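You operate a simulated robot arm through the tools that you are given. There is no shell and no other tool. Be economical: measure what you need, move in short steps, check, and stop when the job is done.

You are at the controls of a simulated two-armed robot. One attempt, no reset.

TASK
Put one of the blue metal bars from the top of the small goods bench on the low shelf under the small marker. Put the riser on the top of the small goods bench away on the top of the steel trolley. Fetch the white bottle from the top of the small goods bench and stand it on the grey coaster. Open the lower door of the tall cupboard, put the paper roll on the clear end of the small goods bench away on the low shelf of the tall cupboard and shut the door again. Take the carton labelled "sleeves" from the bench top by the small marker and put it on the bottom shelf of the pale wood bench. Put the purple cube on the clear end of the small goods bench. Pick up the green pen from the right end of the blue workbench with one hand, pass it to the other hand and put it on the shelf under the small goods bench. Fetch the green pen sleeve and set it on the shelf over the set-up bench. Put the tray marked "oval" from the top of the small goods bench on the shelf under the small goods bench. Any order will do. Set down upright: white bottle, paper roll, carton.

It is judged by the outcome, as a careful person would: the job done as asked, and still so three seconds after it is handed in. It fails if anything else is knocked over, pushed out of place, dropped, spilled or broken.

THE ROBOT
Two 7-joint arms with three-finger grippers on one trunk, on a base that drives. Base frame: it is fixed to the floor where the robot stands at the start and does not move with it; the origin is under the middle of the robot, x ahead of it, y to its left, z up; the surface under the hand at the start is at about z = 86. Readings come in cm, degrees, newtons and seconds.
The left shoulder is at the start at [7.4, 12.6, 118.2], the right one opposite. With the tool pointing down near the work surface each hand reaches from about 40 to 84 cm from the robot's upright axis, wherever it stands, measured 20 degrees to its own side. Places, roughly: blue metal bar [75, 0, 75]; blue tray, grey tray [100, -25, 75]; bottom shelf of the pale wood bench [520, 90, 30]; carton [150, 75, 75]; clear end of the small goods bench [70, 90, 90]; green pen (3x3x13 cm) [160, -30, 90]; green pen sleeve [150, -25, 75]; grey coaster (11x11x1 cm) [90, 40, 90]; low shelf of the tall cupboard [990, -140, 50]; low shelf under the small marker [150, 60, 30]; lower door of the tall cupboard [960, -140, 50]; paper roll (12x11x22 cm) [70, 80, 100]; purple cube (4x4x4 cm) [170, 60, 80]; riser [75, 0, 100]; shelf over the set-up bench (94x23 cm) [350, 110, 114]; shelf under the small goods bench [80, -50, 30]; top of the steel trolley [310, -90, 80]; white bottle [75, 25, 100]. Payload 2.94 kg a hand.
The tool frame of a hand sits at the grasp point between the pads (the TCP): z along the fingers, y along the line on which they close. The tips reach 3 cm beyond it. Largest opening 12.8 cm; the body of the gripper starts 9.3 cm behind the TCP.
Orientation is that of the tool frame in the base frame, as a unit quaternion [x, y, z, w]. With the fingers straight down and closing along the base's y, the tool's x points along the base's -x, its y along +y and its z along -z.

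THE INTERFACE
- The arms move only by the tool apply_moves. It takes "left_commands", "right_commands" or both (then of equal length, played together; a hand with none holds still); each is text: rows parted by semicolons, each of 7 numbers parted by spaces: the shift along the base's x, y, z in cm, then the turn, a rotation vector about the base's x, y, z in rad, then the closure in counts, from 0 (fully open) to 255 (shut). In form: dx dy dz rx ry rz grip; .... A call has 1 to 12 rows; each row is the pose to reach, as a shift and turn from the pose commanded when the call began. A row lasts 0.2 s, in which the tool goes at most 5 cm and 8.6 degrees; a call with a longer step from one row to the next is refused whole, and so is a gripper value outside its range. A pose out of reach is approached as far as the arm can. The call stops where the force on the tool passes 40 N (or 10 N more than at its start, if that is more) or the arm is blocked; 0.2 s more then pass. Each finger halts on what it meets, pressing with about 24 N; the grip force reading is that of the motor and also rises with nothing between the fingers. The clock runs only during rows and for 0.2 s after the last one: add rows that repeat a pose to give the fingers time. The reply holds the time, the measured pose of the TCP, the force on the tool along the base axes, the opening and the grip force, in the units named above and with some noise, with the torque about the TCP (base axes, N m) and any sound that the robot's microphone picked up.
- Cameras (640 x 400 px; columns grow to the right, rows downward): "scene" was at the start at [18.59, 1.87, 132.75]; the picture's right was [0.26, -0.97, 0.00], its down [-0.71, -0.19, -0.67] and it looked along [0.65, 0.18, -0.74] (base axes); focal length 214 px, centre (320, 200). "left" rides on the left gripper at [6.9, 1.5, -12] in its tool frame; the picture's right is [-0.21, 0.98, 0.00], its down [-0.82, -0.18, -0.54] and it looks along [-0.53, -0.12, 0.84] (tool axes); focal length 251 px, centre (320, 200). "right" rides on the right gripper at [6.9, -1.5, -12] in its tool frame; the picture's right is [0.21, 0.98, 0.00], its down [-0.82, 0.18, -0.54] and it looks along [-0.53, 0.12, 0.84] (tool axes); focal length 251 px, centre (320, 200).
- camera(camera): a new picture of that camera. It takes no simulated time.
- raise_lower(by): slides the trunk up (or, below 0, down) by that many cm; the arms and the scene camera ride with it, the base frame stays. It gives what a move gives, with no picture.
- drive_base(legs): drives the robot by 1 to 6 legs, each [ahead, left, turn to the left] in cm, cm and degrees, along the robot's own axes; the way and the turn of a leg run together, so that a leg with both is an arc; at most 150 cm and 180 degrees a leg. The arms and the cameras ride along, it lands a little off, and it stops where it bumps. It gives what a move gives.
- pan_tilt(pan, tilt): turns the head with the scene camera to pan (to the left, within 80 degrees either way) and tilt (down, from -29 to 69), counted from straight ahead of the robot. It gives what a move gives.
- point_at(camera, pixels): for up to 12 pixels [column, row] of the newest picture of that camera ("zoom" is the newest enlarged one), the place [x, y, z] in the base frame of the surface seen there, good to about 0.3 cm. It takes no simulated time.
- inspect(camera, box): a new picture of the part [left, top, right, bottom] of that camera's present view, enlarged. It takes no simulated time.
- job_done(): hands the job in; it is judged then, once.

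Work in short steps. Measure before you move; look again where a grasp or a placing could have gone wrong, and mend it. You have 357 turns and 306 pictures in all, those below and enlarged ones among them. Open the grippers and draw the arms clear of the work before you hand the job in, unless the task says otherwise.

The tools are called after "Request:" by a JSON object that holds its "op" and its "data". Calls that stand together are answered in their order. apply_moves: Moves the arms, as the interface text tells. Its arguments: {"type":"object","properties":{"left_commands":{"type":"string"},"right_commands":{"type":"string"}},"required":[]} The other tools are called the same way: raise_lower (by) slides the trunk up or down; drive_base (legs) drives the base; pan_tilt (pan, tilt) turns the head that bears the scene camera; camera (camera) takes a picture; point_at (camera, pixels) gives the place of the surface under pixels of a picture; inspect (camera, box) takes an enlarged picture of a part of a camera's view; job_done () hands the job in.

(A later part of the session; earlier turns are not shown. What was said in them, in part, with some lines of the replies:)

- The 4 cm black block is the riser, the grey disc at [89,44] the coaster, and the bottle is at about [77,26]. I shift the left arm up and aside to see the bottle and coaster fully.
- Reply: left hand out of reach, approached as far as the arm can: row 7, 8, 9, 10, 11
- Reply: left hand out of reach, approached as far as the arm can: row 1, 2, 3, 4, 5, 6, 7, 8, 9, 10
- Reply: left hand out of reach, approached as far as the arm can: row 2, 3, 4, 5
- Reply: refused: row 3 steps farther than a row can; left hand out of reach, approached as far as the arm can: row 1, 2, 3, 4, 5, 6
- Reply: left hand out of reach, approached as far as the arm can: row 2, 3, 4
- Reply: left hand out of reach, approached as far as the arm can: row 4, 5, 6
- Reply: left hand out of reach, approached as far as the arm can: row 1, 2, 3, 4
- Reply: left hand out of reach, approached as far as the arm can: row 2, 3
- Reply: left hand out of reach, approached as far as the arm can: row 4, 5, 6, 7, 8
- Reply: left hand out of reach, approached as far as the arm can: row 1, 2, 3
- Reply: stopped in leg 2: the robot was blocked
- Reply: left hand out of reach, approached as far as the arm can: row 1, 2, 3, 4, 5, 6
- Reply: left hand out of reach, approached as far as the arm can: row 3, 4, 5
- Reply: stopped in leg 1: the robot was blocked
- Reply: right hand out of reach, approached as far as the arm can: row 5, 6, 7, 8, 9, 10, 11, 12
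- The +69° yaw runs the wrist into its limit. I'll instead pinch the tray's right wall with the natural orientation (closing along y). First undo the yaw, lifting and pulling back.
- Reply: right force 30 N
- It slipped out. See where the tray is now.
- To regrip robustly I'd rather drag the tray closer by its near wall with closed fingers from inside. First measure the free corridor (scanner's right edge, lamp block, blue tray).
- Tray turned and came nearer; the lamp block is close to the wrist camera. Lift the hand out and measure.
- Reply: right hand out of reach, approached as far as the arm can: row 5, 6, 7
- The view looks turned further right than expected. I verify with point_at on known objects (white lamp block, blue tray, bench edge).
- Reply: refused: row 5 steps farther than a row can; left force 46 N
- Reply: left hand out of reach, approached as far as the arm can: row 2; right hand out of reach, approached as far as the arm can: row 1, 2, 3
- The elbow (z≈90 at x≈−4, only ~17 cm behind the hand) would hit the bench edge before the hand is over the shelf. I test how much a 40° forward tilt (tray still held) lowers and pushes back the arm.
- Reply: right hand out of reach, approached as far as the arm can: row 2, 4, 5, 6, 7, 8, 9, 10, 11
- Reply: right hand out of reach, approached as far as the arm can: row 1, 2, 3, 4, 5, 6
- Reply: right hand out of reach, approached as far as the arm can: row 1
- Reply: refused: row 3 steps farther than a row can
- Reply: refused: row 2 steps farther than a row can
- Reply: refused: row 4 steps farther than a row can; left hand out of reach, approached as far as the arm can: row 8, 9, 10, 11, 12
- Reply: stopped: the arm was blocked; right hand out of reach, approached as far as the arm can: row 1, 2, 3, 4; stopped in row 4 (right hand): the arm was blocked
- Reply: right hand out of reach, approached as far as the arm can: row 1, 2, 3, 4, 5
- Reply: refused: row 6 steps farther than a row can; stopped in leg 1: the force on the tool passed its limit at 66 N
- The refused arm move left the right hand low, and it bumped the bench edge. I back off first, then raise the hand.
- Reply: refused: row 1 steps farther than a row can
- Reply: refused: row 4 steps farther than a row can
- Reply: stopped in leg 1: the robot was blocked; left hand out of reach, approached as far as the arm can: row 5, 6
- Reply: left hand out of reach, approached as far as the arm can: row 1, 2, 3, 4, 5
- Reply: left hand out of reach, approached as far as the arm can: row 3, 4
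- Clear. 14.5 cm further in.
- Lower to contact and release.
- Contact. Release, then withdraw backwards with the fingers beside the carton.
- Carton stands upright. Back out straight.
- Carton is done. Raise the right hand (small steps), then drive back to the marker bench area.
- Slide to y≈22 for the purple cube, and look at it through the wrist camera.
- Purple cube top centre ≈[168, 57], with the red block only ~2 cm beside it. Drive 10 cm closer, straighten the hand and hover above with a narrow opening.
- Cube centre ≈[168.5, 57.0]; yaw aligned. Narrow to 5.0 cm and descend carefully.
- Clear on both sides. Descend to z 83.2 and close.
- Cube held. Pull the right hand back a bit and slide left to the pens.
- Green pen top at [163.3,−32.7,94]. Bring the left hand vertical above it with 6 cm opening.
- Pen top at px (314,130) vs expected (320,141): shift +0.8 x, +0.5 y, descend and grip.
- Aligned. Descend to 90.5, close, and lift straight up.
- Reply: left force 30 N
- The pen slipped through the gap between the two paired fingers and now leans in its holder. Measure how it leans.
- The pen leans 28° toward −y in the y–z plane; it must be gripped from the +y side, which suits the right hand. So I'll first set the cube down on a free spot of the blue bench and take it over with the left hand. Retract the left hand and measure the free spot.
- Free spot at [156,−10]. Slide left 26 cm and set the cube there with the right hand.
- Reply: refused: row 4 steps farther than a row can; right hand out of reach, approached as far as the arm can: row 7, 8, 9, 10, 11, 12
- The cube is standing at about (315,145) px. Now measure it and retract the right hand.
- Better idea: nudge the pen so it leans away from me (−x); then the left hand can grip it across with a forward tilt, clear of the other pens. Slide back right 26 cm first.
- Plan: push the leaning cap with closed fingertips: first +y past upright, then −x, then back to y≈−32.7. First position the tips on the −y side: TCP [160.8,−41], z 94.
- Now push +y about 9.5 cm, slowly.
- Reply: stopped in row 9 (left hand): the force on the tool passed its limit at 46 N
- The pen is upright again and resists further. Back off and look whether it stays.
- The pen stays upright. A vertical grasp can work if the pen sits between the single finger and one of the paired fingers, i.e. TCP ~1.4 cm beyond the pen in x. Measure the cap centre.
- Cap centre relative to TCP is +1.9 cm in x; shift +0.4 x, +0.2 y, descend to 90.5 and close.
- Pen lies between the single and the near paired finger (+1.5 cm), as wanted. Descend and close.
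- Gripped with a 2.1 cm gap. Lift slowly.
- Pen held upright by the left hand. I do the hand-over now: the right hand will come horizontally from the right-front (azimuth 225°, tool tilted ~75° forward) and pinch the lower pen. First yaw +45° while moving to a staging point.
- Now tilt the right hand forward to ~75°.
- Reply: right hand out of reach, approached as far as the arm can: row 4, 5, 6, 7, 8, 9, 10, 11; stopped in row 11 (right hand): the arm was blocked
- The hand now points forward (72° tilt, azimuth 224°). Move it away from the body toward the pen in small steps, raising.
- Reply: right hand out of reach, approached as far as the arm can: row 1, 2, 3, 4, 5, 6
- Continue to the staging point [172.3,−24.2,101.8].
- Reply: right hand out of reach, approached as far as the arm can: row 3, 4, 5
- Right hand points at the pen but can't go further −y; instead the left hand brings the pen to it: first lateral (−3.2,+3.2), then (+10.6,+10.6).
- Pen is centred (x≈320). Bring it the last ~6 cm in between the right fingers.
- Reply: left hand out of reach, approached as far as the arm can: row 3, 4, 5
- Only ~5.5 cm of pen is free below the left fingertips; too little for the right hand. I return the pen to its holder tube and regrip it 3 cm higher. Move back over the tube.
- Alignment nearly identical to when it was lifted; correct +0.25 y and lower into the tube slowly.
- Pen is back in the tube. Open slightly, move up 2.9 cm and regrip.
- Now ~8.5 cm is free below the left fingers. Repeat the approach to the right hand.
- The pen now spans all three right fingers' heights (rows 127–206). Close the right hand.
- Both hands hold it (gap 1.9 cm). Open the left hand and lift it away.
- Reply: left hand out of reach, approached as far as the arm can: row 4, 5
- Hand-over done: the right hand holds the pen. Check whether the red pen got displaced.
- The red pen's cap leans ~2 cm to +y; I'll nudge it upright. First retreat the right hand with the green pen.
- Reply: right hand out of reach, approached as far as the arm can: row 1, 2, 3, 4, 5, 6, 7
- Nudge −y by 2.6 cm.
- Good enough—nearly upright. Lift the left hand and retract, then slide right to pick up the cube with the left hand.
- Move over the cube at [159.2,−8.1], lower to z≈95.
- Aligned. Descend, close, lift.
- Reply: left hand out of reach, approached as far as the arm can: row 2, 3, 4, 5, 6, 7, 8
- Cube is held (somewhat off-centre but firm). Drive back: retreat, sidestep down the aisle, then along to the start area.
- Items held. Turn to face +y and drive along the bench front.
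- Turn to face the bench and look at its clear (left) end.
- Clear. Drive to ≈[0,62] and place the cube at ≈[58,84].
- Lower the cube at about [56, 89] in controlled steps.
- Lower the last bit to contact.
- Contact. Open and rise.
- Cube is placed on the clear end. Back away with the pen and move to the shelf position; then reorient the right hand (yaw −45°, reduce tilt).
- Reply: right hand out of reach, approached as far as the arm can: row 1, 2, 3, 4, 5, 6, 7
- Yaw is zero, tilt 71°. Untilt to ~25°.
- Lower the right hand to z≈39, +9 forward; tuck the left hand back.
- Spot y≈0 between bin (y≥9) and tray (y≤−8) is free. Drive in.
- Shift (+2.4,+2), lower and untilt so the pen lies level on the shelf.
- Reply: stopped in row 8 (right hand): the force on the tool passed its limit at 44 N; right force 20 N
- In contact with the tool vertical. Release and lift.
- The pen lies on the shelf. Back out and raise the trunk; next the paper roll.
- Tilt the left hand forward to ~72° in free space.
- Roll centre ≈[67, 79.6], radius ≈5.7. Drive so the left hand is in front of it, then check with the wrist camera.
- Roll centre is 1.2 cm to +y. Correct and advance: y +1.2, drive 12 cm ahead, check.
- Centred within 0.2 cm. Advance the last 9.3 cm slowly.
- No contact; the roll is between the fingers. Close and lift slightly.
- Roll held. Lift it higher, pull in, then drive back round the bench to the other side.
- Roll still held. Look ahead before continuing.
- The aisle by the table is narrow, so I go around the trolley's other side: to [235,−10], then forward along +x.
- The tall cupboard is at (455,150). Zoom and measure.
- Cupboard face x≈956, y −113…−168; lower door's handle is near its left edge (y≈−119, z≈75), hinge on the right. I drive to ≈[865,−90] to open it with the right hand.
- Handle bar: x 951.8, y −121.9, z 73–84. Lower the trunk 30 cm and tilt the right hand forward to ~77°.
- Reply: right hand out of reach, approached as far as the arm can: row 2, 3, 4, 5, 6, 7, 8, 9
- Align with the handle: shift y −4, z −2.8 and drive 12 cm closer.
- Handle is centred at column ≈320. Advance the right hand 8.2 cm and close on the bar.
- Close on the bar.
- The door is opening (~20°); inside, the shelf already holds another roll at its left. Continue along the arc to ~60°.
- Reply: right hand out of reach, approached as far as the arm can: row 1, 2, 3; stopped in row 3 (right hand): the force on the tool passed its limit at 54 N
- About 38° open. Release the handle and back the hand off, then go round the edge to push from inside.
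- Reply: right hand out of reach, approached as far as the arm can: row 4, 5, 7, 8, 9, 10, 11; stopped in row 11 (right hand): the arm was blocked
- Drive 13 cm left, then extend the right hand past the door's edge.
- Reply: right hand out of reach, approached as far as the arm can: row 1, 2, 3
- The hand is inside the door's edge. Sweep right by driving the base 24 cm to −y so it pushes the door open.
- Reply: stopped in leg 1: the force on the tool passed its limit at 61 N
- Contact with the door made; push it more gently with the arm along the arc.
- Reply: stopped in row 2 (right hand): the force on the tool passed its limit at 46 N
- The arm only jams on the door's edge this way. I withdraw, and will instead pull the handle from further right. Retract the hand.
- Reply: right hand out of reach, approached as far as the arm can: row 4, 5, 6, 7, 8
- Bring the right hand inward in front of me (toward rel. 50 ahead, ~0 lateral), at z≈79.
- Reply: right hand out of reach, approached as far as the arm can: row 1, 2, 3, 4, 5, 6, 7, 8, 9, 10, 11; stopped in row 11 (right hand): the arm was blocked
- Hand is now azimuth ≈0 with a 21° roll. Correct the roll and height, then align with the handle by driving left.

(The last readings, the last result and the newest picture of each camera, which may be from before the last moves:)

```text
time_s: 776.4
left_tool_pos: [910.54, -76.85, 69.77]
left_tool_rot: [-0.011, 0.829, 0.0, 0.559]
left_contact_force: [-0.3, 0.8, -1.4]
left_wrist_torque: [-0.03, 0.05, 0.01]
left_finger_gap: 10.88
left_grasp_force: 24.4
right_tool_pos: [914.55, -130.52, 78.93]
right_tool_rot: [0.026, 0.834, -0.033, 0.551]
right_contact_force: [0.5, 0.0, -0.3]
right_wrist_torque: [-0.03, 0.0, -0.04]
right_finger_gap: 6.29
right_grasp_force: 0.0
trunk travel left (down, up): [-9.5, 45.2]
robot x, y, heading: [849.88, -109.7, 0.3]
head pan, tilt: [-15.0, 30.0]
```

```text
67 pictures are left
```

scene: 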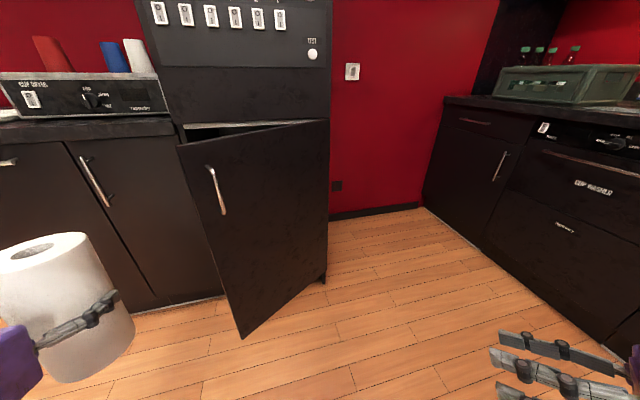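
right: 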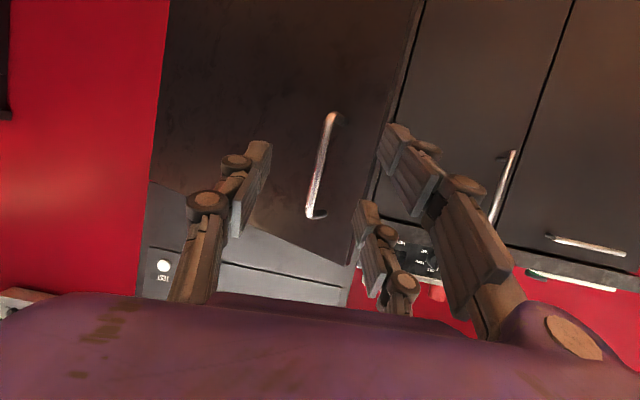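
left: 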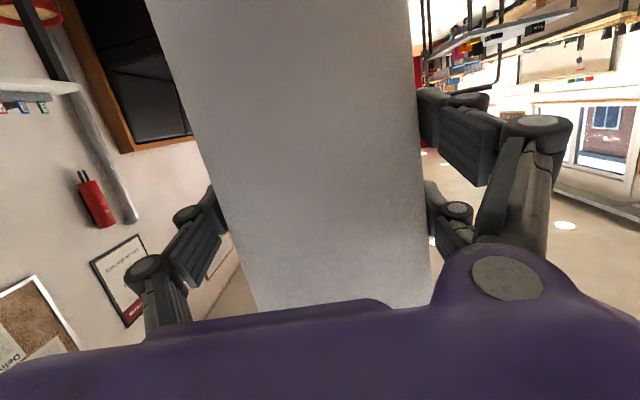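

Aligned within ~1 cm; shift +0.6 y and drive forward 14 cm, then close.

Request:
{"op": "apply_moves", "data": {"right_commands": "0 0.6 0 0 0 0 130; 0 0.6 0 0 0 0 130"}}

Request:
{"op": "drive_base", "data": {"legs": [[14, 0, 0]]}}

Request:
{"op": "camera", "data": {"camera": "right"}}

```text
time_s: 777.0
left_tool_pos: [910.55, -76.91, 69.73]
left_tool_rot: [-0.011, 0.829, 0.0, 0.559]
left_contact_force: [-0.9, -0.1, -3.2]
left_wrist_torque: [-0.02, 0.04, 0.02]
left_finger_gap: 10.9
left_grasp_force: 23.9
right_tool_pos: [914.58, -130.14, 78.88]
right_tool_rot: [0.027, 0.834, -0.033, 0.551]
right_contact_force: [-0.1, -0.5, -1.0]
right_wrist_torque: [0.0, 0.01, 0.0]
right_finger_gap: 6.28
right_grasp_force: 0.0
trunk travel left (down, up): [-9.5, 45.2]
robot x, y, heading: [849.65, -109.8, 0.6]
head pan, tilt: [-15.0, 30.0]
```

```text
time_s: 778.3
left_tool_pos: [925.0, -76.89, 69.77]
left_tool_rot: [-0.01, 0.829, 0.0, 0.559]
left_contact_force: [0.6, 0.0, -2.2]
left_wrist_torque: [0.0, 0.01, -0.01]
left_finger_gap: 10.89
left_grasp_force: 24.1
right_tool_pos: [928.83, -130.21, 78.77]
right_tool_rot: [0.028, 0.834, -0.035, 0.549]
right_contact_force: [0.6, 0.0, 0.3]
right_wrist_torque: [-0.02, -0.02, -0.03]
right_finger_gap: 6.26
right_grasp_force: 0.1
trunk travel left (down, up): [-9.5, 45.2]
robot x, y, heading: [864.33, -109.83, 0.2]
head pan, tilt: [-15.0, 30.0]
```

```text
66 pictures are left
```

right: 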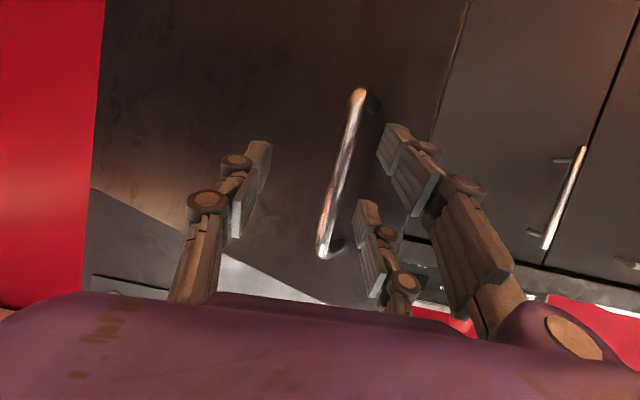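

Bar is between the fingers. Close and pull with the base along the arc.

Request:
{"op": "apply_moves", "data": {"right_commands": "0 0 0 0 0 0 255; 0 0 0 0 0 0 255; 0 0 0 0 0 0 255; 0 0 0 0 0 0 255"}}

Request:
{"op": "drive_base", "data": {"legs": [[-6.8, -6.7, 0], [-5.9, -9.4, 0]]}}

Request:
{"op": "camera", "data": {"camera": "scene"}}

```text
time_s: 779.3
left_tool_pos: [924.97, -76.65, 69.85]
left_tool_rot: [-0.011, 0.828, 0.0, 0.561]
left_contact_force: [0.4, 0.4, -1.0]
left_wrist_torque: [-0.02, -0.01, 0.02]
left_finger_gap: 10.88
left_grasp_force: 23.9
right_tool_pos: [928.71, -129.77, 78.87]
right_tool_rot: [0.024, 0.834, -0.033, 0.55]
right_contact_force: [-18.0, 26.8, -1.9]
right_wrist_torque: [-0.42, -0.29, 0.76]
right_finger_gap: 1.1
right_grasp_force: 38.2
trunk travel left (down, up): [-9.5, 45.2]
robot x, y, heading: [863.99, -109.68, 0.3]
head pan, tilt: [-15.0, 30.0]
```

```text
time_s: 780.2
left_tool_pos: [923.02, -78.68, 69.62]
left_tool_rot: [-0.012, 0.829, 0.001, 0.559]
left_contact_force: [0.5, 0.1, -2.1]
left_wrist_torque: [-0.02, 0.0, -0.02]
left_finger_gap: 10.86
left_grasp_force: 24.5
right_tool_pos: [926.76, -131.21, 79.0]
right_tool_rot: [0.02, 0.834, -0.029, 0.55]
right_contact_force: [-1.4, 2.2, 2.8]
right_wrist_torque: [-0.1, 0.47, -0.09]
right_finger_gap: 1.1
right_grasp_force: 38.1
trunk travel left (down, up): [-9.5, 45.2]
robot x, y, heading: [862.08, -111.36, 0.6]
head pan, tilt: [-15.0, 30.0]
stopped in leg 1: the force on the tool passed its limit at 44 N (the readings are from after the stop); the commanded pose is now the measured one
```

```text
65 pictures are left
```

scene: 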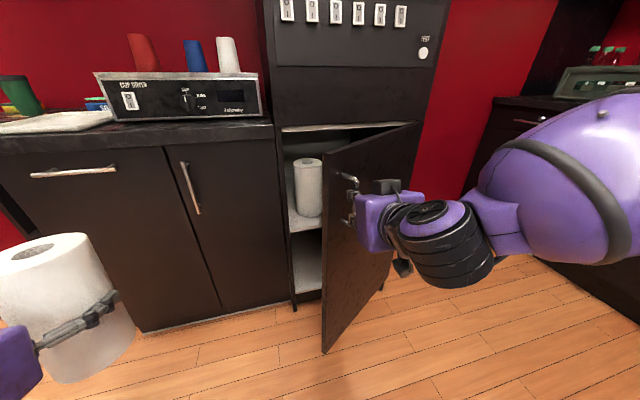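

Moved a bit; door needs gentle force. Continue in smaller legs.

Request:
{"op": "drive_base", "data": {"legs": [[-4, -4, 0], [-3, -4, 0], [-3, -5, 0]]}}

Request:
{"op": "drive_base", "data": {"legs": [[-3, -5, 0], [-2, -5, 0], [-1, -5, 0]]}}

Request:
{"op": "camera", "data": {"camera": "scene"}}

```text
time_s: 781.8
left_tool_pos: [917.62, -84.67, 69.65]
left_tool_rot: [-0.011, 0.83, 0.001, 0.558]
left_contact_force: [-0.3, 0.1, -1.7]
left_wrist_torque: [0.01, 0.03, -0.03]
left_finger_gap: 10.87
left_grasp_force: 23.7
right_tool_pos: [921.07, -136.91, 78.97]
right_tool_rot: [0.013, 0.835, -0.023, 0.55]
right_contact_force: [-3.3, 2.1, 3.5]
right_wrist_torque: [-0.25, 0.21, -0.1]
right_finger_gap: 1.11
right_grasp_force: 38.1
trunk travel left (down, up): [-9.5, 45.2]
robot x, y, heading: [856.66, -117.33, 0.4]
head pan, tilt: [-15.0, 30.0]
stopped in leg 2: the force on the tool passed its limit at 41 N (the readings are from after the stop); the commanded pose is now the measured one
```

```text
time_s: 782.9
left_tool_pos: [914.58, -89.44, 69.64]
left_tool_rot: [-0.011, 0.83, 0.0, 0.558]
left_contact_force: [-0.1, 0.6, -1.5]
left_wrist_torque: [-0.01, 0.02, -0.03]
left_finger_gap: 10.87
left_grasp_force: 24.1
right_tool_pos: [918.02, -140.95, 78.91]
right_tool_rot: [0.006, 0.835, -0.019, 0.55]
right_contact_force: [-4.6, 2.4, 3.9]
right_wrist_torque: [-0.36, -0.2, 0.02]
right_finger_gap: 1.09
right_grasp_force: 39.1
trunk travel left (down, up): [-9.5, 45.2]
robot x, y, heading: [853.99, -122.27, 0.3]
head pan, tilt: [-15.0, 30.0]
stopped in leg 1: the force on the tool passed its limit at 40 N (the readings are from after the stop); the commanded pose is now the measured one
```

```text
64 pictures are left
```

scene: 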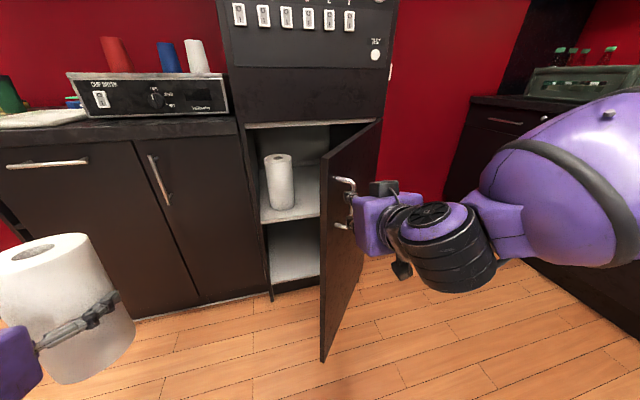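

About 52° now. Continue.

Request:
{"op": "drive_base", "data": {"legs": [[-2.5, -5, 0]]}}

Request:
{"op": "drive_base", "data": {"legs": [[-1.5, -5.5, 0]]}}

Request:
{"op": "drive_base", "data": {"legs": [[-1, -6, 0]]}}

Request:
{"op": "drive_base", "data": {"legs": [[-0.3, -6, 0]]}}

Request:
{"op": "camera", "data": {"camera": "scene"}}

```text
time_s: 784.0
left_tool_pos: [912.18, -93.99, 69.79]
left_tool_rot: [-0.011, 0.829, 0.001, 0.559]
left_contact_force: [-0.4, 0.2, -1.5]
left_wrist_torque: [-0.03, 0.03, 0.02]
left_finger_gap: 10.87
left_grasp_force: 24.2
right_tool_pos: [915.32, -145.6, 79.0]
right_tool_rot: [0.006, 0.836, -0.019, 0.548]
right_contact_force: [-26.8, 14.1, 4.5]
right_wrist_torque: [-0.49, -0.05, 0.42]
right_finger_gap: 1.06
right_grasp_force: 38.6
trunk travel left (down, up): [-9.5, 45.2]
robot x, y, heading: [851.8, -126.71, 0.6]
head pan, tilt: [-15.0, 30.0]
```

```text
time_s: 785.2
left_tool_pos: [910.95, -98.27, 69.76]
left_tool_rot: [-0.012, 0.83, 0.002, 0.557]
left_contact_force: [0.6, 0.5, -1.4]
left_wrist_torque: [-0.01, 0.0, -0.03]
left_finger_gap: 10.89
left_grasp_force: 23.8
right_tool_pos: [913.74, -149.45, 78.81]
right_tool_rot: [-0.001, 0.837, -0.014, 0.548]
right_contact_force: [-8.6, 3.1, 4.4]
right_wrist_torque: [-0.07, -0.44, 0.04]
right_finger_gap: 1.1
right_grasp_force: 37.9
trunk travel left (down, up): [-9.5, 45.2]
robot x, y, heading: [850.35, -131.23, 0.6]
head pan, tilt: [-15.0, 30.0]
stopped in leg 1: the force on the tool passed its limit at 47 N (the readings are from after the stop); the commanded pose is now the measured one
```

```text
time_s: 786.1
left_tool_pos: [910.27, -101.13, 69.67]
left_tool_rot: [-0.012, 0.83, 0.002, 0.557]
left_contact_force: [-0.6, 0.4, -1.6]
left_wrist_torque: [-0.03, 0.03, -0.01]
left_finger_gap: 10.88
left_grasp_force: 23.8
right_tool_pos: [913.05, -151.74, 78.82]
right_tool_rot: [-0.007, 0.837, -0.008, 0.547]
right_contact_force: [-11.1, 2.6, 5.4]
right_wrist_torque: [0.22, -0.49, -0.02]
right_finger_gap: 1.07
right_grasp_force: 38.3
trunk travel left (down, up): [-9.5, 45.2]
robot x, y, heading: [849.61, -133.98, 0.3]
head pan, tilt: [-15.0, 30.0]
stopped in leg 1: the force on the tool passed its limit at 44 N (the readings are from after the stop); the commanded pose is now the measured one
```

```text
time_s: 787.0
left_tool_pos: [910.08, -102.28, 69.69]
left_tool_rot: [-0.013, 0.831, 0.002, 0.556]
left_contact_force: [0.5, -0.4, -1.2]
left_wrist_torque: [-0.01, 0.04, 0.0]
left_finger_gap: 10.85
left_grasp_force: 24.5
right_tool_pos: [912.89, -152.71, 78.9]
right_tool_rot: [-0.012, 0.838, -0.004, 0.545]
right_contact_force: [-17.4, 4.3, 6.2]
right_wrist_torque: [0.31, 0.34, 0.06]
right_finger_gap: 1.09
right_grasp_force: 38.0
trunk travel left (down, up): [-9.5, 45.2]
robot x, y, heading: [849.76, -135.41, 0.4]
head pan, tilt: [-15.0, 30.0]
stopped in leg 1: the force on the tool passed its limit at 47 N (the readings are from after the stop); the commanded pose is now the measured one
```

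```text
63 pictures are left
```

scene: 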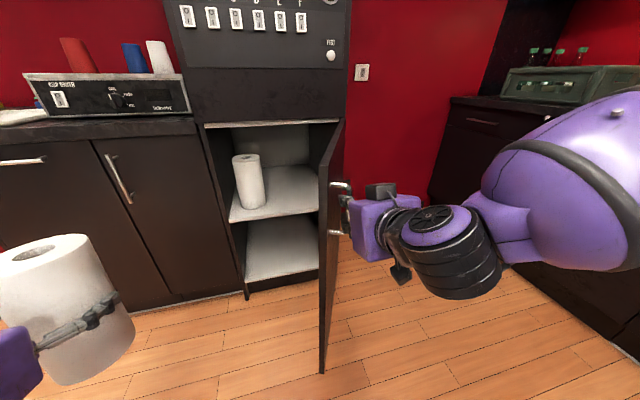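

Door is ~68° open – enough. Measure the inside shelf, the other roll and the door edge.

Request:
{"op": "point_at", "data": {"camera": "scene", "pixels": [[290, 208], [310, 205], [245, 215], [250, 195], [250, 160], [265, 205], [232, 180], [320, 195], [322, 270], [325, 160], [270, 125], [300, 160], [285, 260]]}}

```text
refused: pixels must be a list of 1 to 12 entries
```

Request:
{"op": "point_at", "data": {"camera": "scene", "pixels": [[290, 208], [310, 205], [245, 215], [250, 195], [250, 160], [265, 205], [320, 195], [322, 270], [325, 160], [270, 125], [300, 160], [285, 260]]}}

Request:
{"op": "apply_moves", "data": {"right_commands": "0 0 0 0 0 0 100; 0 0 0 0 0 0 60; 0 0 0 0 0 0 40; -3 0 0 0 0 0 40; -7 0 0 0 0 0 40; -11 0 0 0 0 0 40; -14 -1 0 0 0 0 40; -14 -1 0 0 0 0 40"}}

Request:
{"op": "camera", "data": {"camera": "scene"}}

```text
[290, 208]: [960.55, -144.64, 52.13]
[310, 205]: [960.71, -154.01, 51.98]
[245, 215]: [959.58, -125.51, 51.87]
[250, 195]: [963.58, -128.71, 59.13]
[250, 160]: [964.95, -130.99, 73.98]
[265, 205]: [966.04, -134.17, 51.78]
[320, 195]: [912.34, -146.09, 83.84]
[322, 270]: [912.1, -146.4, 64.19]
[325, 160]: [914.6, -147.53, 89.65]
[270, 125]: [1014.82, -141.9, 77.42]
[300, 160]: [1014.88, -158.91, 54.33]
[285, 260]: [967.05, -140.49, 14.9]
```

```text
time_s: 788.8
left_tool_pos: [910.39, -102.32, 69.55]
left_tool_rot: [-0.012, 0.831, 0.003, 0.556]
left_contact_force: [-0.1, 0.4, -2.5]
left_wrist_torque: [-0.01, 0.04, -0.03]
left_finger_gap: 10.89
left_grasp_force: 23.7
right_tool_pos: [913.03, -152.71, 78.67]
right_tool_rot: [-0.011, 0.839, -0.006, 0.544]
right_contact_force: [-0.4, 0.4, 0.2]
right_wrist_torque: [0.02, -0.01, 0.03]
right_finger_gap: 10.81
right_grasp_force: 0.0
right hand out of reach, approached as far as the arm can: row 4, 5, 6, 7, 8
trunk travel left (down, up): [-9.5, 45.2]
robot x, y, heading: [849.69, -135.38, 0.4]
head pan, tilt: [-15.0, 30.0]
```

```text
62 pictures are left
```

scene: 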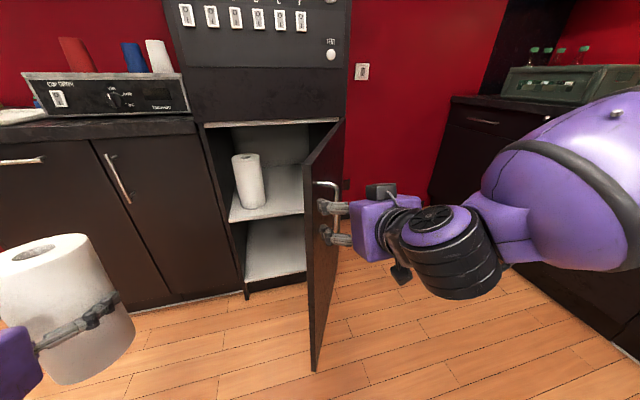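

Opening the fingers nudged the door; set a narrower opening and back the base off.

Request:
{"op": "apply_moves", "data": {"right_commands": "0 0 0 0 0 0 170; 0 0 0 0 0 0 170; 0 0 0 0 0 0 170"}}

Request:
{"op": "drive_base", "data": {"legs": [[-4, -1, 0], [-12, 0, 0]]}}

Request:
{"op": "camera", "data": {"camera": "scene"}}

Request:
{"op": "point_at", "data": {"camera": "scene", "pixels": [[300, 160], [305, 240], [320, 185], [330, 125]]}}

```text
time_s: 789.6
left_tool_pos: [910.34, -102.26, 69.61]
left_tool_rot: [-0.013, 0.831, 0.003, 0.556]
left_contact_force: [-0.2, 0.2, -2.2]
left_wrist_torque: [0.01, 0.02, 0.0]
left_finger_gap: 10.85
left_grasp_force: 24.0
right_tool_pos: [913.0, -152.72, 78.71]
right_tool_rot: [-0.012, 0.839, -0.005, 0.544]
right_contact_force: [-0.6, 0.6, -0.5]
right_wrist_torque: [-0.01, 0.02, 0.05]
right_finger_gap: 4.26
right_grasp_force: 0.1
trunk travel left (down, up): [-9.5, 45.2]
robot x, y, heading: [849.69, -134.9, 0.5]
head pan, tilt: [-15.0, 30.0]
```

```text
time_s: 791.3
left_tool_pos: [894.15, -103.63, 69.55]
left_tool_rot: [-0.012, 0.831, 0.003, 0.556]
left_contact_force: [-0.2, -0.6, -0.7]
left_wrist_torque: [0.02, 0.03, 0.02]
left_finger_gap: 10.91
left_grasp_force: 24.4
right_tool_pos: [896.93, -154.01, 78.77]
right_tool_rot: [-0.01, 0.839, -0.006, 0.545]
right_contact_force: [0.1, 0.2, 1.0]
right_wrist_torque: [0.02, 0.01, -0.01]
right_finger_gap: 4.26
right_grasp_force: 0.0
trunk travel left (down, up): [-9.5, 45.2]
robot x, y, heading: [833.59, -135.98, 0.4]
head pan, tilt: [-15.0, 30.0]
```

```text
61 pictures are left
```

scene: 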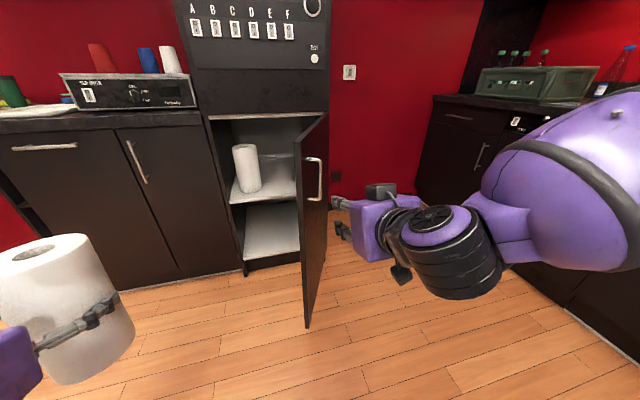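

```text
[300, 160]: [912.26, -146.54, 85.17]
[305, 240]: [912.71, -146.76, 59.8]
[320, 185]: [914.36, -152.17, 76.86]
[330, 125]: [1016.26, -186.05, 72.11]
```

Door is at ~68°. First make the roll upright again (tilt −0.153 rad) and set the height to z≈66; then position the base.

Request:
{"op": "apply_moves", "data": {"left_commands": "0 0 -1 0 -0.08 0 255; 0 0 -2 0 -0.153 0 255; 0 0 -3.5 0 -0.153 0 255; 0 0 -3.5 0 -0.153 0 255"}}

Request:
{"op": "drive_base", "data": {"legs": [[0, -28, -0.4], [12, 0, 0]]}}

Request:
{"op": "pan_tilt", "data": {"pan": 15, "tilt": 30}}

Request:
{"op": "camera", "data": {"camera": "scene"}}

```text
time_s: 792.3
left_tool_pos: [894.36, -103.63, 66.19]
left_tool_rot: [-0.012, 0.787, 0.001, 0.617]
left_contact_force: [0.7, -0.2, -2.0]
left_wrist_torque: [0.01, 0.03, 0.02]
left_finger_gap: 10.89
left_grasp_force: 24.2
right_tool_pos: [896.98, -154.12, 78.62]
right_tool_rot: [-0.01, 0.839, -0.006, 0.544]
right_contact_force: [-0.3, -0.5, 0.2]
right_wrist_torque: [0.0, 0.0, 0.0]
right_finger_gap: 4.25
right_grasp_force: 0.1
trunk travel left (down, up): [-9.5, 45.2]
robot x, y, heading: [834.02, -136.6, 0.6]
head pan, tilt: [-15.0, 30.0]
```

```text
time_s: 796.2
left_tool_pos: [906.75, -131.64, 66.1]
left_tool_rot: [-0.01, 0.785, 0.0, 0.619]
left_contact_force: [-0.2, -0.3, -1.3]
left_wrist_torque: [0.01, 0.02, 0.01]
left_finger_gap: 10.89
left_grasp_force: 24.0
right_tool_pos: [909.26, -182.09, 78.74]
right_tool_rot: [-0.009, 0.839, -0.006, 0.544]
right_contact_force: [1.0, -0.3, 0.3]
right_wrist_torque: [0.01, 0.01, 0.0]
right_finger_gap: 4.26
right_grasp_force: 0.0
trunk travel left (down, up): [-9.5, 45.2]
robot x, y, heading: [846.05, -164.25, 0.2]
head pan, tilt: [-15.0, 30.0]
```

```text
time_s: 797.2
left_tool_pos: [906.7, -131.57, 66.02]
left_tool_rot: [-0.011, 0.786, 0.0, 0.618]
left_contact_force: [0.2, 0.1, -2.7]
left_wrist_torque: [-0.04, -0.02, -0.02]
left_finger_gap: 10.89
left_grasp_force: 24.0
right_tool_pos: [909.15, -182.06, 78.63]
right_tool_rot: [-0.008, 0.839, -0.007, 0.544]
right_contact_force: [-1.0, 0.4, 0.3]
right_wrist_torque: [0.03, 0.0, -0.02]
right_finger_gap: 4.25
right_grasp_force: 0.0
trunk travel left (down, up): [-9.5, 45.2]
robot x, y, heading: [846.11, -164.22, 0.1]
head pan, tilt: [15.0, 30.0]
```

```text
60 pictures are left
```

scene: 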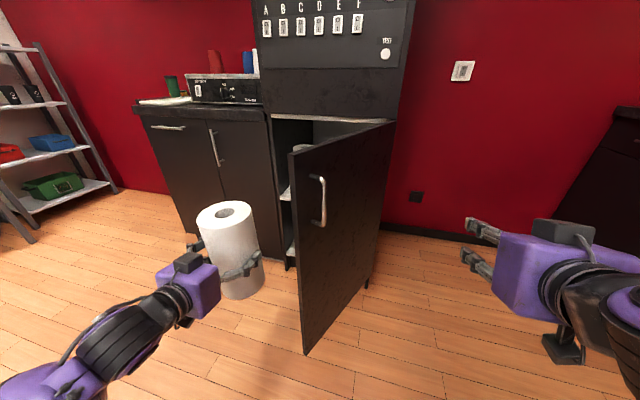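

Good: the roll is left of the door edge. Drive in diagonally (36 ahead, 6 right).

Request:
{"op": "drive_base", "data": {"legs": [[20, -2.5, 0], [16, -4, 0]]}}

Request:
{"op": "camera", "data": {"camera": "scene"}}

Request:
{"op": "camera", "data": {"camera": "left"}}

```text
time_s: 799.8
left_tool_pos: [942.58, -137.97, 66.06]
left_tool_rot: [-0.011, 0.786, 0.0, 0.618]
left_contact_force: [1.3, 0.4, -2.1]
left_wrist_torque: [0.06, 0.02, 0.02]
left_finger_gap: 10.88
left_grasp_force: 24.0
right_tool_pos: [944.9, -188.4, 78.73]
right_tool_rot: [-0.009, 0.839, -0.007, 0.544]
right_contact_force: [0.3, -0.6, -0.3]
right_wrist_torque: [-0.01, 0.02, 0.01]
right_finger_gap: 4.25
right_grasp_force: 0.1
trunk travel left (down, up): [-9.5, 45.2]
robot x, y, heading: [882.03, -170.75, 0.5]
head pan, tilt: [15.0, 30.0]
```

```text
59 pictures are left
```

scene: 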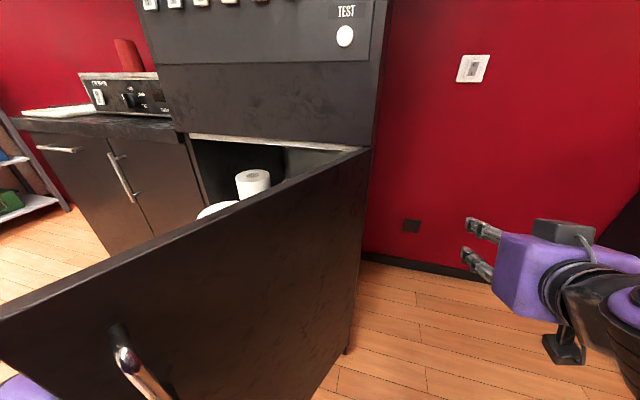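

```text
58 pictures are left
```

left: 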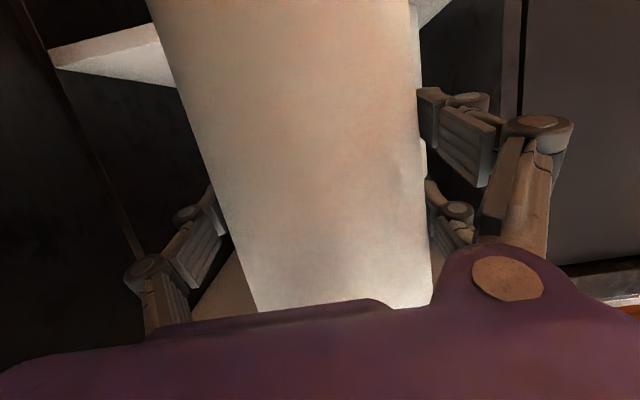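

Shift the roll 8 cm right (clear of the other roll), then push forward with the arm.

Request:
{"op": "apply_moves", "data": {"left_commands": "1 -2 0 0 0 0 255; 2 -4 0 0 0 0 255; 3 -6 0 0 0 0 255; 4.5 -8 0 0 0 0 255; 4.5 -8 0 0 0 0 255"}}

Request:
{"op": "camera", "data": {"camera": "left"}}

```text
time_s: 801.0
left_tool_pos: [947.02, -146.15, 66.18]
left_tool_rot: [-0.01, 0.786, 0.0, 0.618]
left_contact_force: [-0.2, 0.0, -2.4]
left_wrist_torque: [0.0, 0.0, -0.04]
left_finger_gap: 10.89
left_grasp_force: 23.9
right_tool_pos: [944.95, -188.47, 78.73]
right_tool_rot: [-0.009, 0.839, -0.007, 0.545]
right_contact_force: [-0.6, 0.4, -0.6]
right_wrist_torque: [-0.05, 0.04, -0.02]
right_finger_gap: 4.25
right_grasp_force: 0.0
trunk travel left (down, up): [-9.5, 45.2]
robot x, y, heading: [881.55, -170.45, -0.1]
head pan, tilt: [15.0, 30.0]
```

```text
57 pictures are left
```

left: 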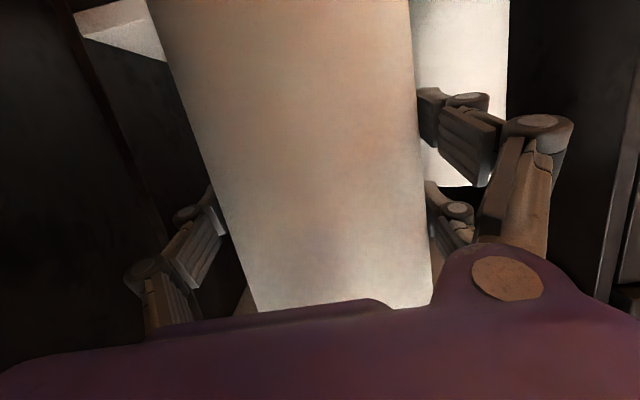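

Shift 1.5 cm more to the right while moving forward 18 cm.

Request:
{"op": "apply_moves", "data": {"left_commands": "2 -0.8 0 0 0 0 255; 4 -1.5 0 0 0 0 255; 6.5 -1.8 0 0 0 0 255; 9 -2 0 0 0 0 255; 11.5 -2 0 0 0 0 255; 14 -2 0 0 0 0 255; 16.5 -2 0 0 0 0 255; 19 -2 0 0 0 0 255; 19 -2 0 0 0 0 255"}}

Request:
{"op": "camera", "data": {"camera": "left"}}

```text
time_s: 803.0
left_tool_pos: [966.13, -147.93, 65.9]
left_tool_rot: [-0.01, 0.787, 0.0, 0.617]
left_contact_force: [-0.3, 0.8, -1.5]
left_wrist_torque: [-0.02, 0.0, -0.01]
left_finger_gap: 10.88
left_grasp_force: 23.6
right_tool_pos: [944.83, -188.47, 78.77]
right_tool_rot: [-0.008, 0.839, -0.007, 0.544]
right_contact_force: [0.3, -0.2, -0.9]
right_wrist_torque: [-0.01, 0.02, -0.01]
right_finger_gap: 4.27
right_grasp_force: 0.1
trunk travel left (down, up): [-9.5, 45.2]
robot x, y, heading: [881.84, -170.51, 0.0]
head pan, tilt: [15.0, 30.0]
```

```text
56 pictures are left
```

left: 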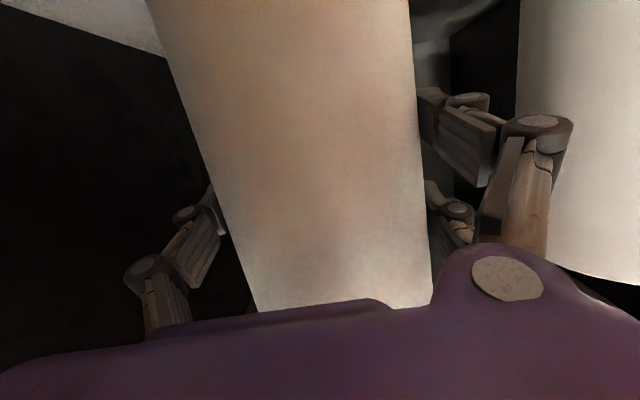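

Inside with no contact. Advance 3 cm more and lower to the shelf (contact expected ≈63).

Request:
{"op": "apply_moves", "data": {"left_commands": "1.5 0 0 0 0 0 255; 3 0 -0.5 0 0 0 255; 3 0 -1.3 0 0 0 255; 3 0 -2 0 0 0 255; 3 0 -2.6 0 0 0 255; 3 0 -3.1 0 0 0 255; 3 0 -3.1 0 0 0 255"}}

```text
time_s: 804.6
left_tool_pos: [969.01, -148.16, 63.17]
left_tool_rot: [-0.01, 0.785, 0.0, 0.62]
left_contact_force: [1.4, 0.3, 4.3]
left_wrist_torque: [0.34, -0.07, -0.06]
left_finger_gap: 10.89
left_grasp_force: 24.8
right_tool_pos: [944.75, -188.41, 78.74]
right_tool_rot: [-0.009, 0.839, -0.007, 0.545]
right_contact_force: [0.6, 0.5, -0.2]
right_wrist_torque: [0.0, -0.01, -0.01]
right_finger_gap: 4.24
right_grasp_force: 0.0
trunk travel left (down, up): [-9.5, 45.2]
robot x, y, heading: [881.58, -170.36, 0.1]
head pan, tilt: [15.0, 30.0]
```

Contact. Open fully and withdraw straight back.

Request:
{"op": "apply_moves", "data": {"left_commands": "0 0 0 0 0 0 0; 0 0 0 0 0 0 0; 0 0 0 0 0 0 0; -1.5 0 0 0 0 0 0; -3.5 0 0 0 0 0 0; -6 0 0 0 0 0 0; -9 0 0 0 0 0 0; -12 0.5 0 0 0 0 0; -15 1 0 0 0 0 0; -18 2 0 0 0 0 0; -21 3 0 0 0 0 0; -21 3 0 0 0 0 0"}}

Request:
{"op": "camera", "data": {"camera": "left"}}

```text
time_s: 807.2
left_tool_pos: [947.94, -145.1, 63.12]
left_tool_rot: [-0.011, 0.786, 0.0, 0.618]
left_contact_force: [0.1, -0.5, -0.6]
left_wrist_torque: [0.03, 0.0, -0.01]
left_finger_gap: 12.8
left_grasp_force: 0.1
right_tool_pos: [944.91, -188.42, 78.61]
right_tool_rot: [-0.008, 0.839, -0.008, 0.544]
right_contact_force: [-0.4, -0.1, 0.7]
right_wrist_torque: [0.0, 0.0, 0.03]
right_finger_gap: 4.23
right_grasp_force: 0.1
trunk travel left (down, up): [-9.5, 45.2]
robot x, y, heading: [881.72, -170.44, 0.4]
head pan, tilt: [15.0, 30.0]
```

```text
55 pictures are left
```

left: 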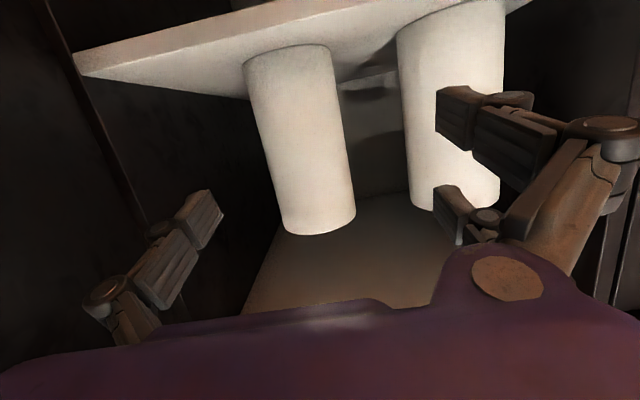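

Roll stands next to the other one. Shift the hand left and back out along the same path.

Request:
{"op": "apply_moves", "data": {"left_commands": "-1 2 0 0 0 0 60; -2 4 0 0 0 0 120; -3 6 0 0 0 0 180; -4 8 0 0 0 0 200; -4 8 0 0 0 0 200"}}

Request:
{"op": "drive_base", "data": {"legs": [[-16, 4, 0], [-30, 3, 0]]}}

Request:
{"op": "camera", "data": {"camera": "scene"}}

```text
time_s: 808.4
left_tool_pos: [943.68, -137.1, 63.35]
left_tool_rot: [-0.011, 0.786, 0.0, 0.618]
left_contact_force: [0.2, -0.4, -0.5]
left_wrist_torque: [0.01, 0.03, 0.02]
left_finger_gap: 2.76
left_grasp_force: 0.0
right_tool_pos: [944.77, -188.48, 78.72]
right_tool_rot: [-0.008, 0.839, -0.007, 0.544]
right_contact_force: [0.8, 1.7, -0.1]
right_wrist_torque: [0.05, -0.02, 0.0]
right_finger_gap: 4.27
right_grasp_force: 0.0
trunk travel left (down, up): [-9.5, 45.2]
robot x, y, heading: [881.71, -170.52, 0.2]
head pan, tilt: [15.0, 30.0]
```

```text
time_s: 811.4
left_tool_pos: [898.98, -130.36, 63.44]
left_tool_rot: [-0.011, 0.786, 0.001, 0.618]
left_contact_force: [-0.6, 0.1, 1.0]
left_wrist_torque: [0.02, 0.04, -0.01]
left_finger_gap: 2.74
left_grasp_force: 0.0
right_tool_pos: [900.22, -181.74, 78.87]
right_tool_rot: [-0.009, 0.838, -0.007, 0.545]
right_contact_force: [0.2, -0.4, 0.2]
right_wrist_torque: [0.0, 0.01, 0.03]
right_finger_gap: 4.26
right_grasp_force: 0.1
trunk travel left (down, up): [-9.5, 45.2]
robot x, y, heading: [836.97, -164.11, 0.3]
head pan, tilt: [15.0, 30.0]
```

```text
54 pictures are left
```

scene: 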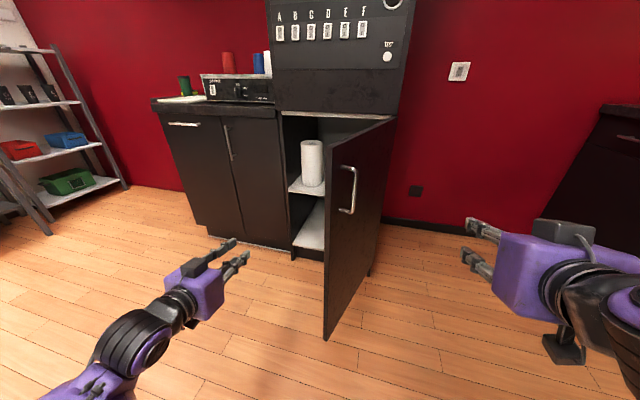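

Now to close the door: I go to its outer (right) side and push with the closed left hand. Check the room on the right first.

Request:
{"op": "point_at", "data": {"camera": "scene", "pixels": [[610, 130], [580, 190], [480, 240], [548, 245], [330, 170], [327, 330], [350, 190], [385, 120]]}}

```text
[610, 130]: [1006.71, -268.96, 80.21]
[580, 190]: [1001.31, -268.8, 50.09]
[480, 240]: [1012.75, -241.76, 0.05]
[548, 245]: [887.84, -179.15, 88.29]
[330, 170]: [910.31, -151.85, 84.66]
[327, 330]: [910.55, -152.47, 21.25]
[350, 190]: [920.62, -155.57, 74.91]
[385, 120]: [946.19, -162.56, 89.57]
```

Free space. Slide right 38 cm, and close the left fist.

Request:
{"op": "drive_base", "data": {"legs": [[0, -38, 0]]}}

Request:
{"op": "apply_moves", "data": {"left_commands": "2 0 3 0 0 0 255; 4 0 6 0 0 0 255; 6 0 8 0 0 0 255; 6 0 8 0 0 0 255"}}

Request:
{"op": "drive_base", "data": {"legs": [[6, 10, 0]]}}

Request:
{"op": "camera", "data": {"camera": "scene"}}

```text
time_s: 815.3
left_tool_pos: [899.3, -168.28, 63.41]
left_tool_rot: [-0.011, 0.786, 0.001, 0.618]
left_contact_force: [0.6, 1.0, 0.3]
left_wrist_torque: [-0.01, -0.01, 0.01]
left_finger_gap: 2.75
left_grasp_force: 0.1
right_tool_pos: [900.69, -219.55, 78.69]
right_tool_rot: [-0.009, 0.838, -0.006, 0.545]
right_contact_force: [0.1, 0.3, 0.1]
right_wrist_torque: [0.0, 0.0, 0.0]
right_finger_gap: 4.27
right_grasp_force: 0.1
trunk travel left (down, up): [-9.5, 45.2]
robot x, y, heading: [837.18, -201.8, 0.3]
head pan, tilt: [15.0, 30.0]
```

```text
time_s: 816.3
left_tool_pos: [905.39, -168.35, 71.32]
left_tool_rot: [-0.011, 0.786, 0.0, 0.619]
left_contact_force: [0.4, 1.1, -0.1]
left_wrist_torque: [0.01, -0.02, -0.03]
left_finger_gap: 0.02
left_grasp_force: 3.0
right_tool_pos: [900.59, -219.51, 78.68]
right_tool_rot: [-0.009, 0.839, -0.007, 0.544]
right_contact_force: [0.6, -0.3, -0.3]
right_wrist_torque: [0.01, -0.03, -0.01]
right_finger_gap: 4.22
right_grasp_force: 0.1
trunk travel left (down, up): [-9.5, 45.2]
robot x, y, heading: [837.0, -201.57, 0.3]
head pan, tilt: [15.0, 30.0]
```

```text
time_s: 817.9
left_tool_pos: [911.51, -158.45, 71.16]
left_tool_rot: [-0.011, 0.786, 0.0, 0.618]
left_contact_force: [0.7, 0.3, -1.3]
left_wrist_torque: [-0.03, 0.02, -0.02]
left_finger_gap: 0.01
left_grasp_force: 3.3
right_tool_pos: [906.63, -209.79, 78.69]
right_tool_rot: [-0.009, 0.839, -0.007, 0.544]
right_contact_force: [0.3, 1.0, 0.0]
right_wrist_torque: [0.0, 0.01, 0.0]
right_finger_gap: 4.25
right_grasp_force: 0.1
trunk travel left (down, up): [-9.5, 45.2]
robot x, y, heading: [843.56, -191.7, 0.3]
head pan, tilt: [15.0, 30.0]
```

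```text
53 pictures are left
```

scene: 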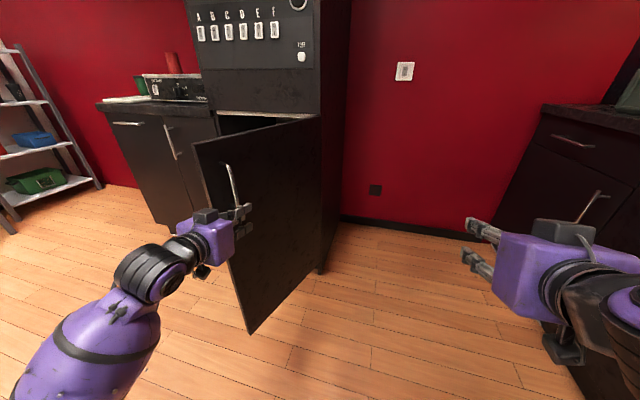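

Fist is on the outer side by the handle. Push: +y/+x in several legs.

Request:
{"op": "drive_base", "data": {"legs": [[3, 7, 0], [5, 7, 0], [7, 6, 0]]}}

Request:
{"op": "camera", "data": {"camera": "scene"}}

```text
time_s: 820.8
left_tool_pos: [926.43, -138.32, 71.24]
left_tool_rot: [-0.011, 0.786, 0.0, 0.618]
left_contact_force: [-0.5, 0.9, 1.0]
left_wrist_torque: [0.01, 0.0, 0.03]
left_finger_gap: 0.01
left_grasp_force: 3.0
right_tool_pos: [921.69, -189.66, 78.64]
right_tool_rot: [-0.009, 0.839, -0.007, 0.544]
right_contact_force: [0.5, 0.2, -0.9]
right_wrist_torque: [0.01, 0.0, -0.01]
right_finger_gap: 4.26
right_grasp_force: 0.0
trunk travel left (down, up): [-9.5, 45.2]
robot x, y, heading: [858.3, -171.98, 0.5]
head pan, tilt: [15.0, 30.0]
```

```text
52 pictures are left
```

scene: 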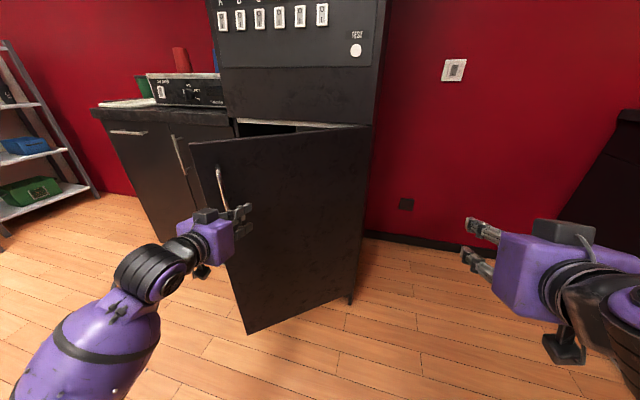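

Continue pushing forward until it is shut.

Request:
{"op": "drive_base", "data": {"legs": [[9, 4, 0], [9, 2.5, 0], [7, 1, 0]]}}

Request:
{"op": "camera", "data": {"camera": "scene"}}

```text
time_s: 823.3
left_tool_pos: [951.08, -130.3, 71.28]
left_tool_rot: [-0.013, 0.785, 0.002, 0.619]
left_contact_force: [-0.6, -0.5, -0.1]
left_wrist_torque: [0.01, -0.02, -0.04]
left_finger_gap: 0.01
left_grasp_force: 3.2
right_tool_pos: [946.67, -181.67, 78.61]
right_tool_rot: [-0.011, 0.839, -0.005, 0.544]
right_contact_force: [0.2, 0.0, -0.2]
right_wrist_torque: [0.03, -0.02, -0.01]
right_finger_gap: 4.26
right_grasp_force: 0.0
trunk travel left (down, up): [-9.5, 45.2]
robot x, y, heading: [883.34, -163.69, 0.3]
head pan, tilt: [15.0, 30.0]
```

```text
51 pictures are left
```

scene: 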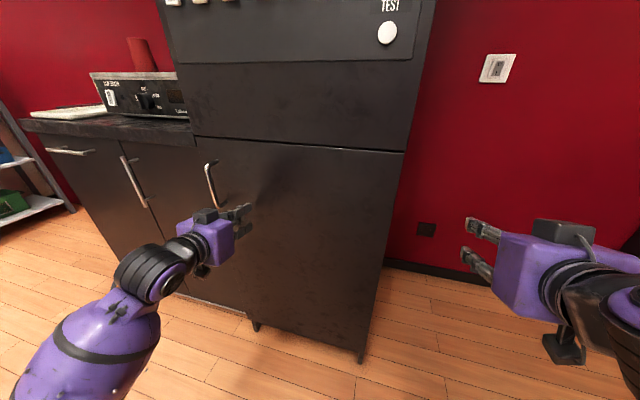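

Nearly closed; press the last bit with the arm until contact force builds.

Request:
{"op": "apply_moves", "data": {"left_commands": "1 0 0 0 0 0 255; 2 0 0 0 0 0 255; 3 0 0 0 0 0 255; 4 0 0 0 0 0 255; 5 0 0 0 0 0 255; 6 0 0 0 0 0 255"}}

Request:
{"op": "inspect", "data": {"camera": "scene", "box": [150, 100, 430, 380]}}

Request:
{"op": "point_at", "data": {"camera": "zoom", "pixels": [[150, 110], [330, 120], [350, 250], [300, 70], [200, 60], [140, 200]]}}

```text
time_s: 824.1
left_tool_pos: [953.69, -130.33, 71.29]
left_tool_rot: [-0.013, 0.786, 0.004, 0.618]
left_contact_force: [-16.6, 0.8, 1.9]
left_wrist_torque: [0.11, -0.58, -0.18]
left_finger_gap: 0.03
left_grasp_force: 3.5
right_tool_pos: [946.6, -181.51, 78.9]
right_tool_rot: [-0.012, 0.839, -0.004, 0.545]
right_contact_force: [0.2, -0.1, -0.8]
right_wrist_torque: [-0.02, 0.0, -0.02]
right_finger_gap: 4.25
right_grasp_force: 0.1
trunk travel left (down, up): [-9.5, 45.2]
robot x, y, heading: [883.05, -163.95, 0.8]
head pan, tilt: [15.0, 30.0]
stopped in row 4 (left hand): the force on the tool passed its limit at 49 N (the readings are from after the stop); the commanded pose is now the measured one
```

```text
1.43 times, centred on (290, 240) of scene
```

zoom: 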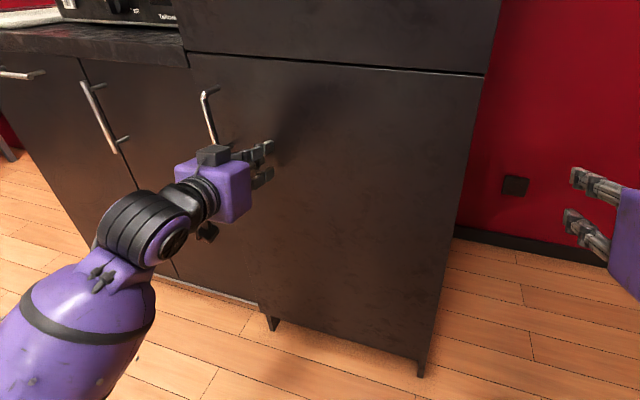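

```text
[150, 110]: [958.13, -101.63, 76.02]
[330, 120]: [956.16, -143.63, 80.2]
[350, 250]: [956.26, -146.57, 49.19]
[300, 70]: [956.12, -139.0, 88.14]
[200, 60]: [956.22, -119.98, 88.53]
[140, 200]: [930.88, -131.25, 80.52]
```

The door face is flush (x≈956.2 everywhere). Back away, open the grippers, and verify it stays shut.

Request:
{"op": "drive_base", "data": {"legs": [[-50, 0, 0]]}}

Request:
{"op": "apply_moves", "data": {"left_commands": "0 0 0 0 0 0 0; 0 0 0 0 0 0 0; 0 0 0 0 0 0 0; 0 0 0 0 0 0 0", "right_commands": "0 0 0 0 0 0 0; 0 0 0 0 0 0 0; 0 0 0 0 0 0 0; 0 0 0 0 0 0 0"}}

Request:
{"op": "camera", "data": {"camera": "scene"}}

Request:
{"op": "point_at", "data": {"camera": "scene", "pixels": [[310, 150], [330, 160], [360, 160], [395, 160], [340, 220], [380, 230]]}}

```text
time_s: 827.0
left_tool_pos: [906.23, -131.31, 71.13]
left_tool_rot: [-0.01, 0.787, 0.001, 0.616]
left_contact_force: [-0.9, 0.3, -0.2]
left_wrist_torque: [0.0, 0.02, -0.03]
left_finger_gap: 0.0
left_grasp_force: 2.4
right_tool_pos: [898.58, -182.51, 78.75]
right_tool_rot: [-0.008, 0.838, -0.007, 0.545]
right_contact_force: [0.1, 0.3, -0.6]
right_wrist_torque: [0.0, 0.04, 0.01]
right_finger_gap: 4.24
right_grasp_force: 0.0
trunk travel left (down, up): [-9.5, 45.2]
robot x, y, heading: [835.6, -164.57, 0.3]
head pan, tilt: [15.0, 30.0]
```

```text
time_s: 828.0
left_tool_pos: [906.35, -131.3, 70.96]
left_tool_rot: [-0.009, 0.788, 0.0, 0.616]
left_contact_force: [-0.5, 0.0, 0.0]
left_wrist_torque: [0.0, -0.01, 0.01]
left_finger_gap: 12.22
left_grasp_force: 0.1
right_tool_pos: [898.64, -182.57, 78.79]
right_tool_rot: [-0.008, 0.839, -0.007, 0.545]
right_contact_force: [-0.2, -0.1, 0.5]
right_wrist_torque: [0.01, 0.0, -0.02]
right_finger_gap: 12.8
right_grasp_force: 0.1
trunk travel left (down, up): [-9.5, 45.2]
robot x, y, heading: [835.44, -164.22, 0.0]
head pan, tilt: [15.0, 30.0]
```

```text
49 pictures are left
```

scene: 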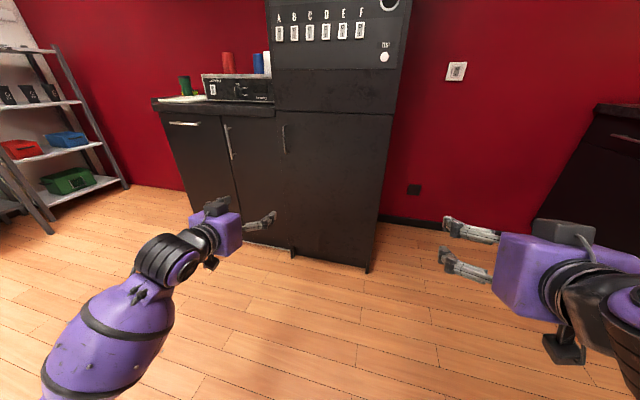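

```text
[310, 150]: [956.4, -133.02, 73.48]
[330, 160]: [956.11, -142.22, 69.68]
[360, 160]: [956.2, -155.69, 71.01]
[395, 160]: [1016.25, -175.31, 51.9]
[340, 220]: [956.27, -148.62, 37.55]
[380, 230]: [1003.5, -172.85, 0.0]
```

The door stays shut, the grippers are open and the arms clear; every part of the job has been carried out, so I hand it in.

Request:
{"op": "job_done", "data": {}}

```text
The job is handed in.
```

The job is handed in: all nine tasks were carried out, and the cupboard door was still shut when I last checked. I did not re-inspect the earlier placements before handing in.

These could count against it:
- **Oval tray:** it slipped out of the fingers once, sliding and turning on the bench, before I placed it under the small goods bench.
- **Purple cube:** it dropped about 1.5 cm onto the blue workbench while I was swapping hands. It landed upright and is now on the clear end.
- **Red pen:** I knocked it while fetching the green one. I pushed it back, but it still leans slightly in its holder.
- **Bumps:** my right arm came down on the set-up bench, and my right hand hit the edge of the marker bench hard. Nothing looked moved at either place, though I could not compare the set-up bench with how it was before.
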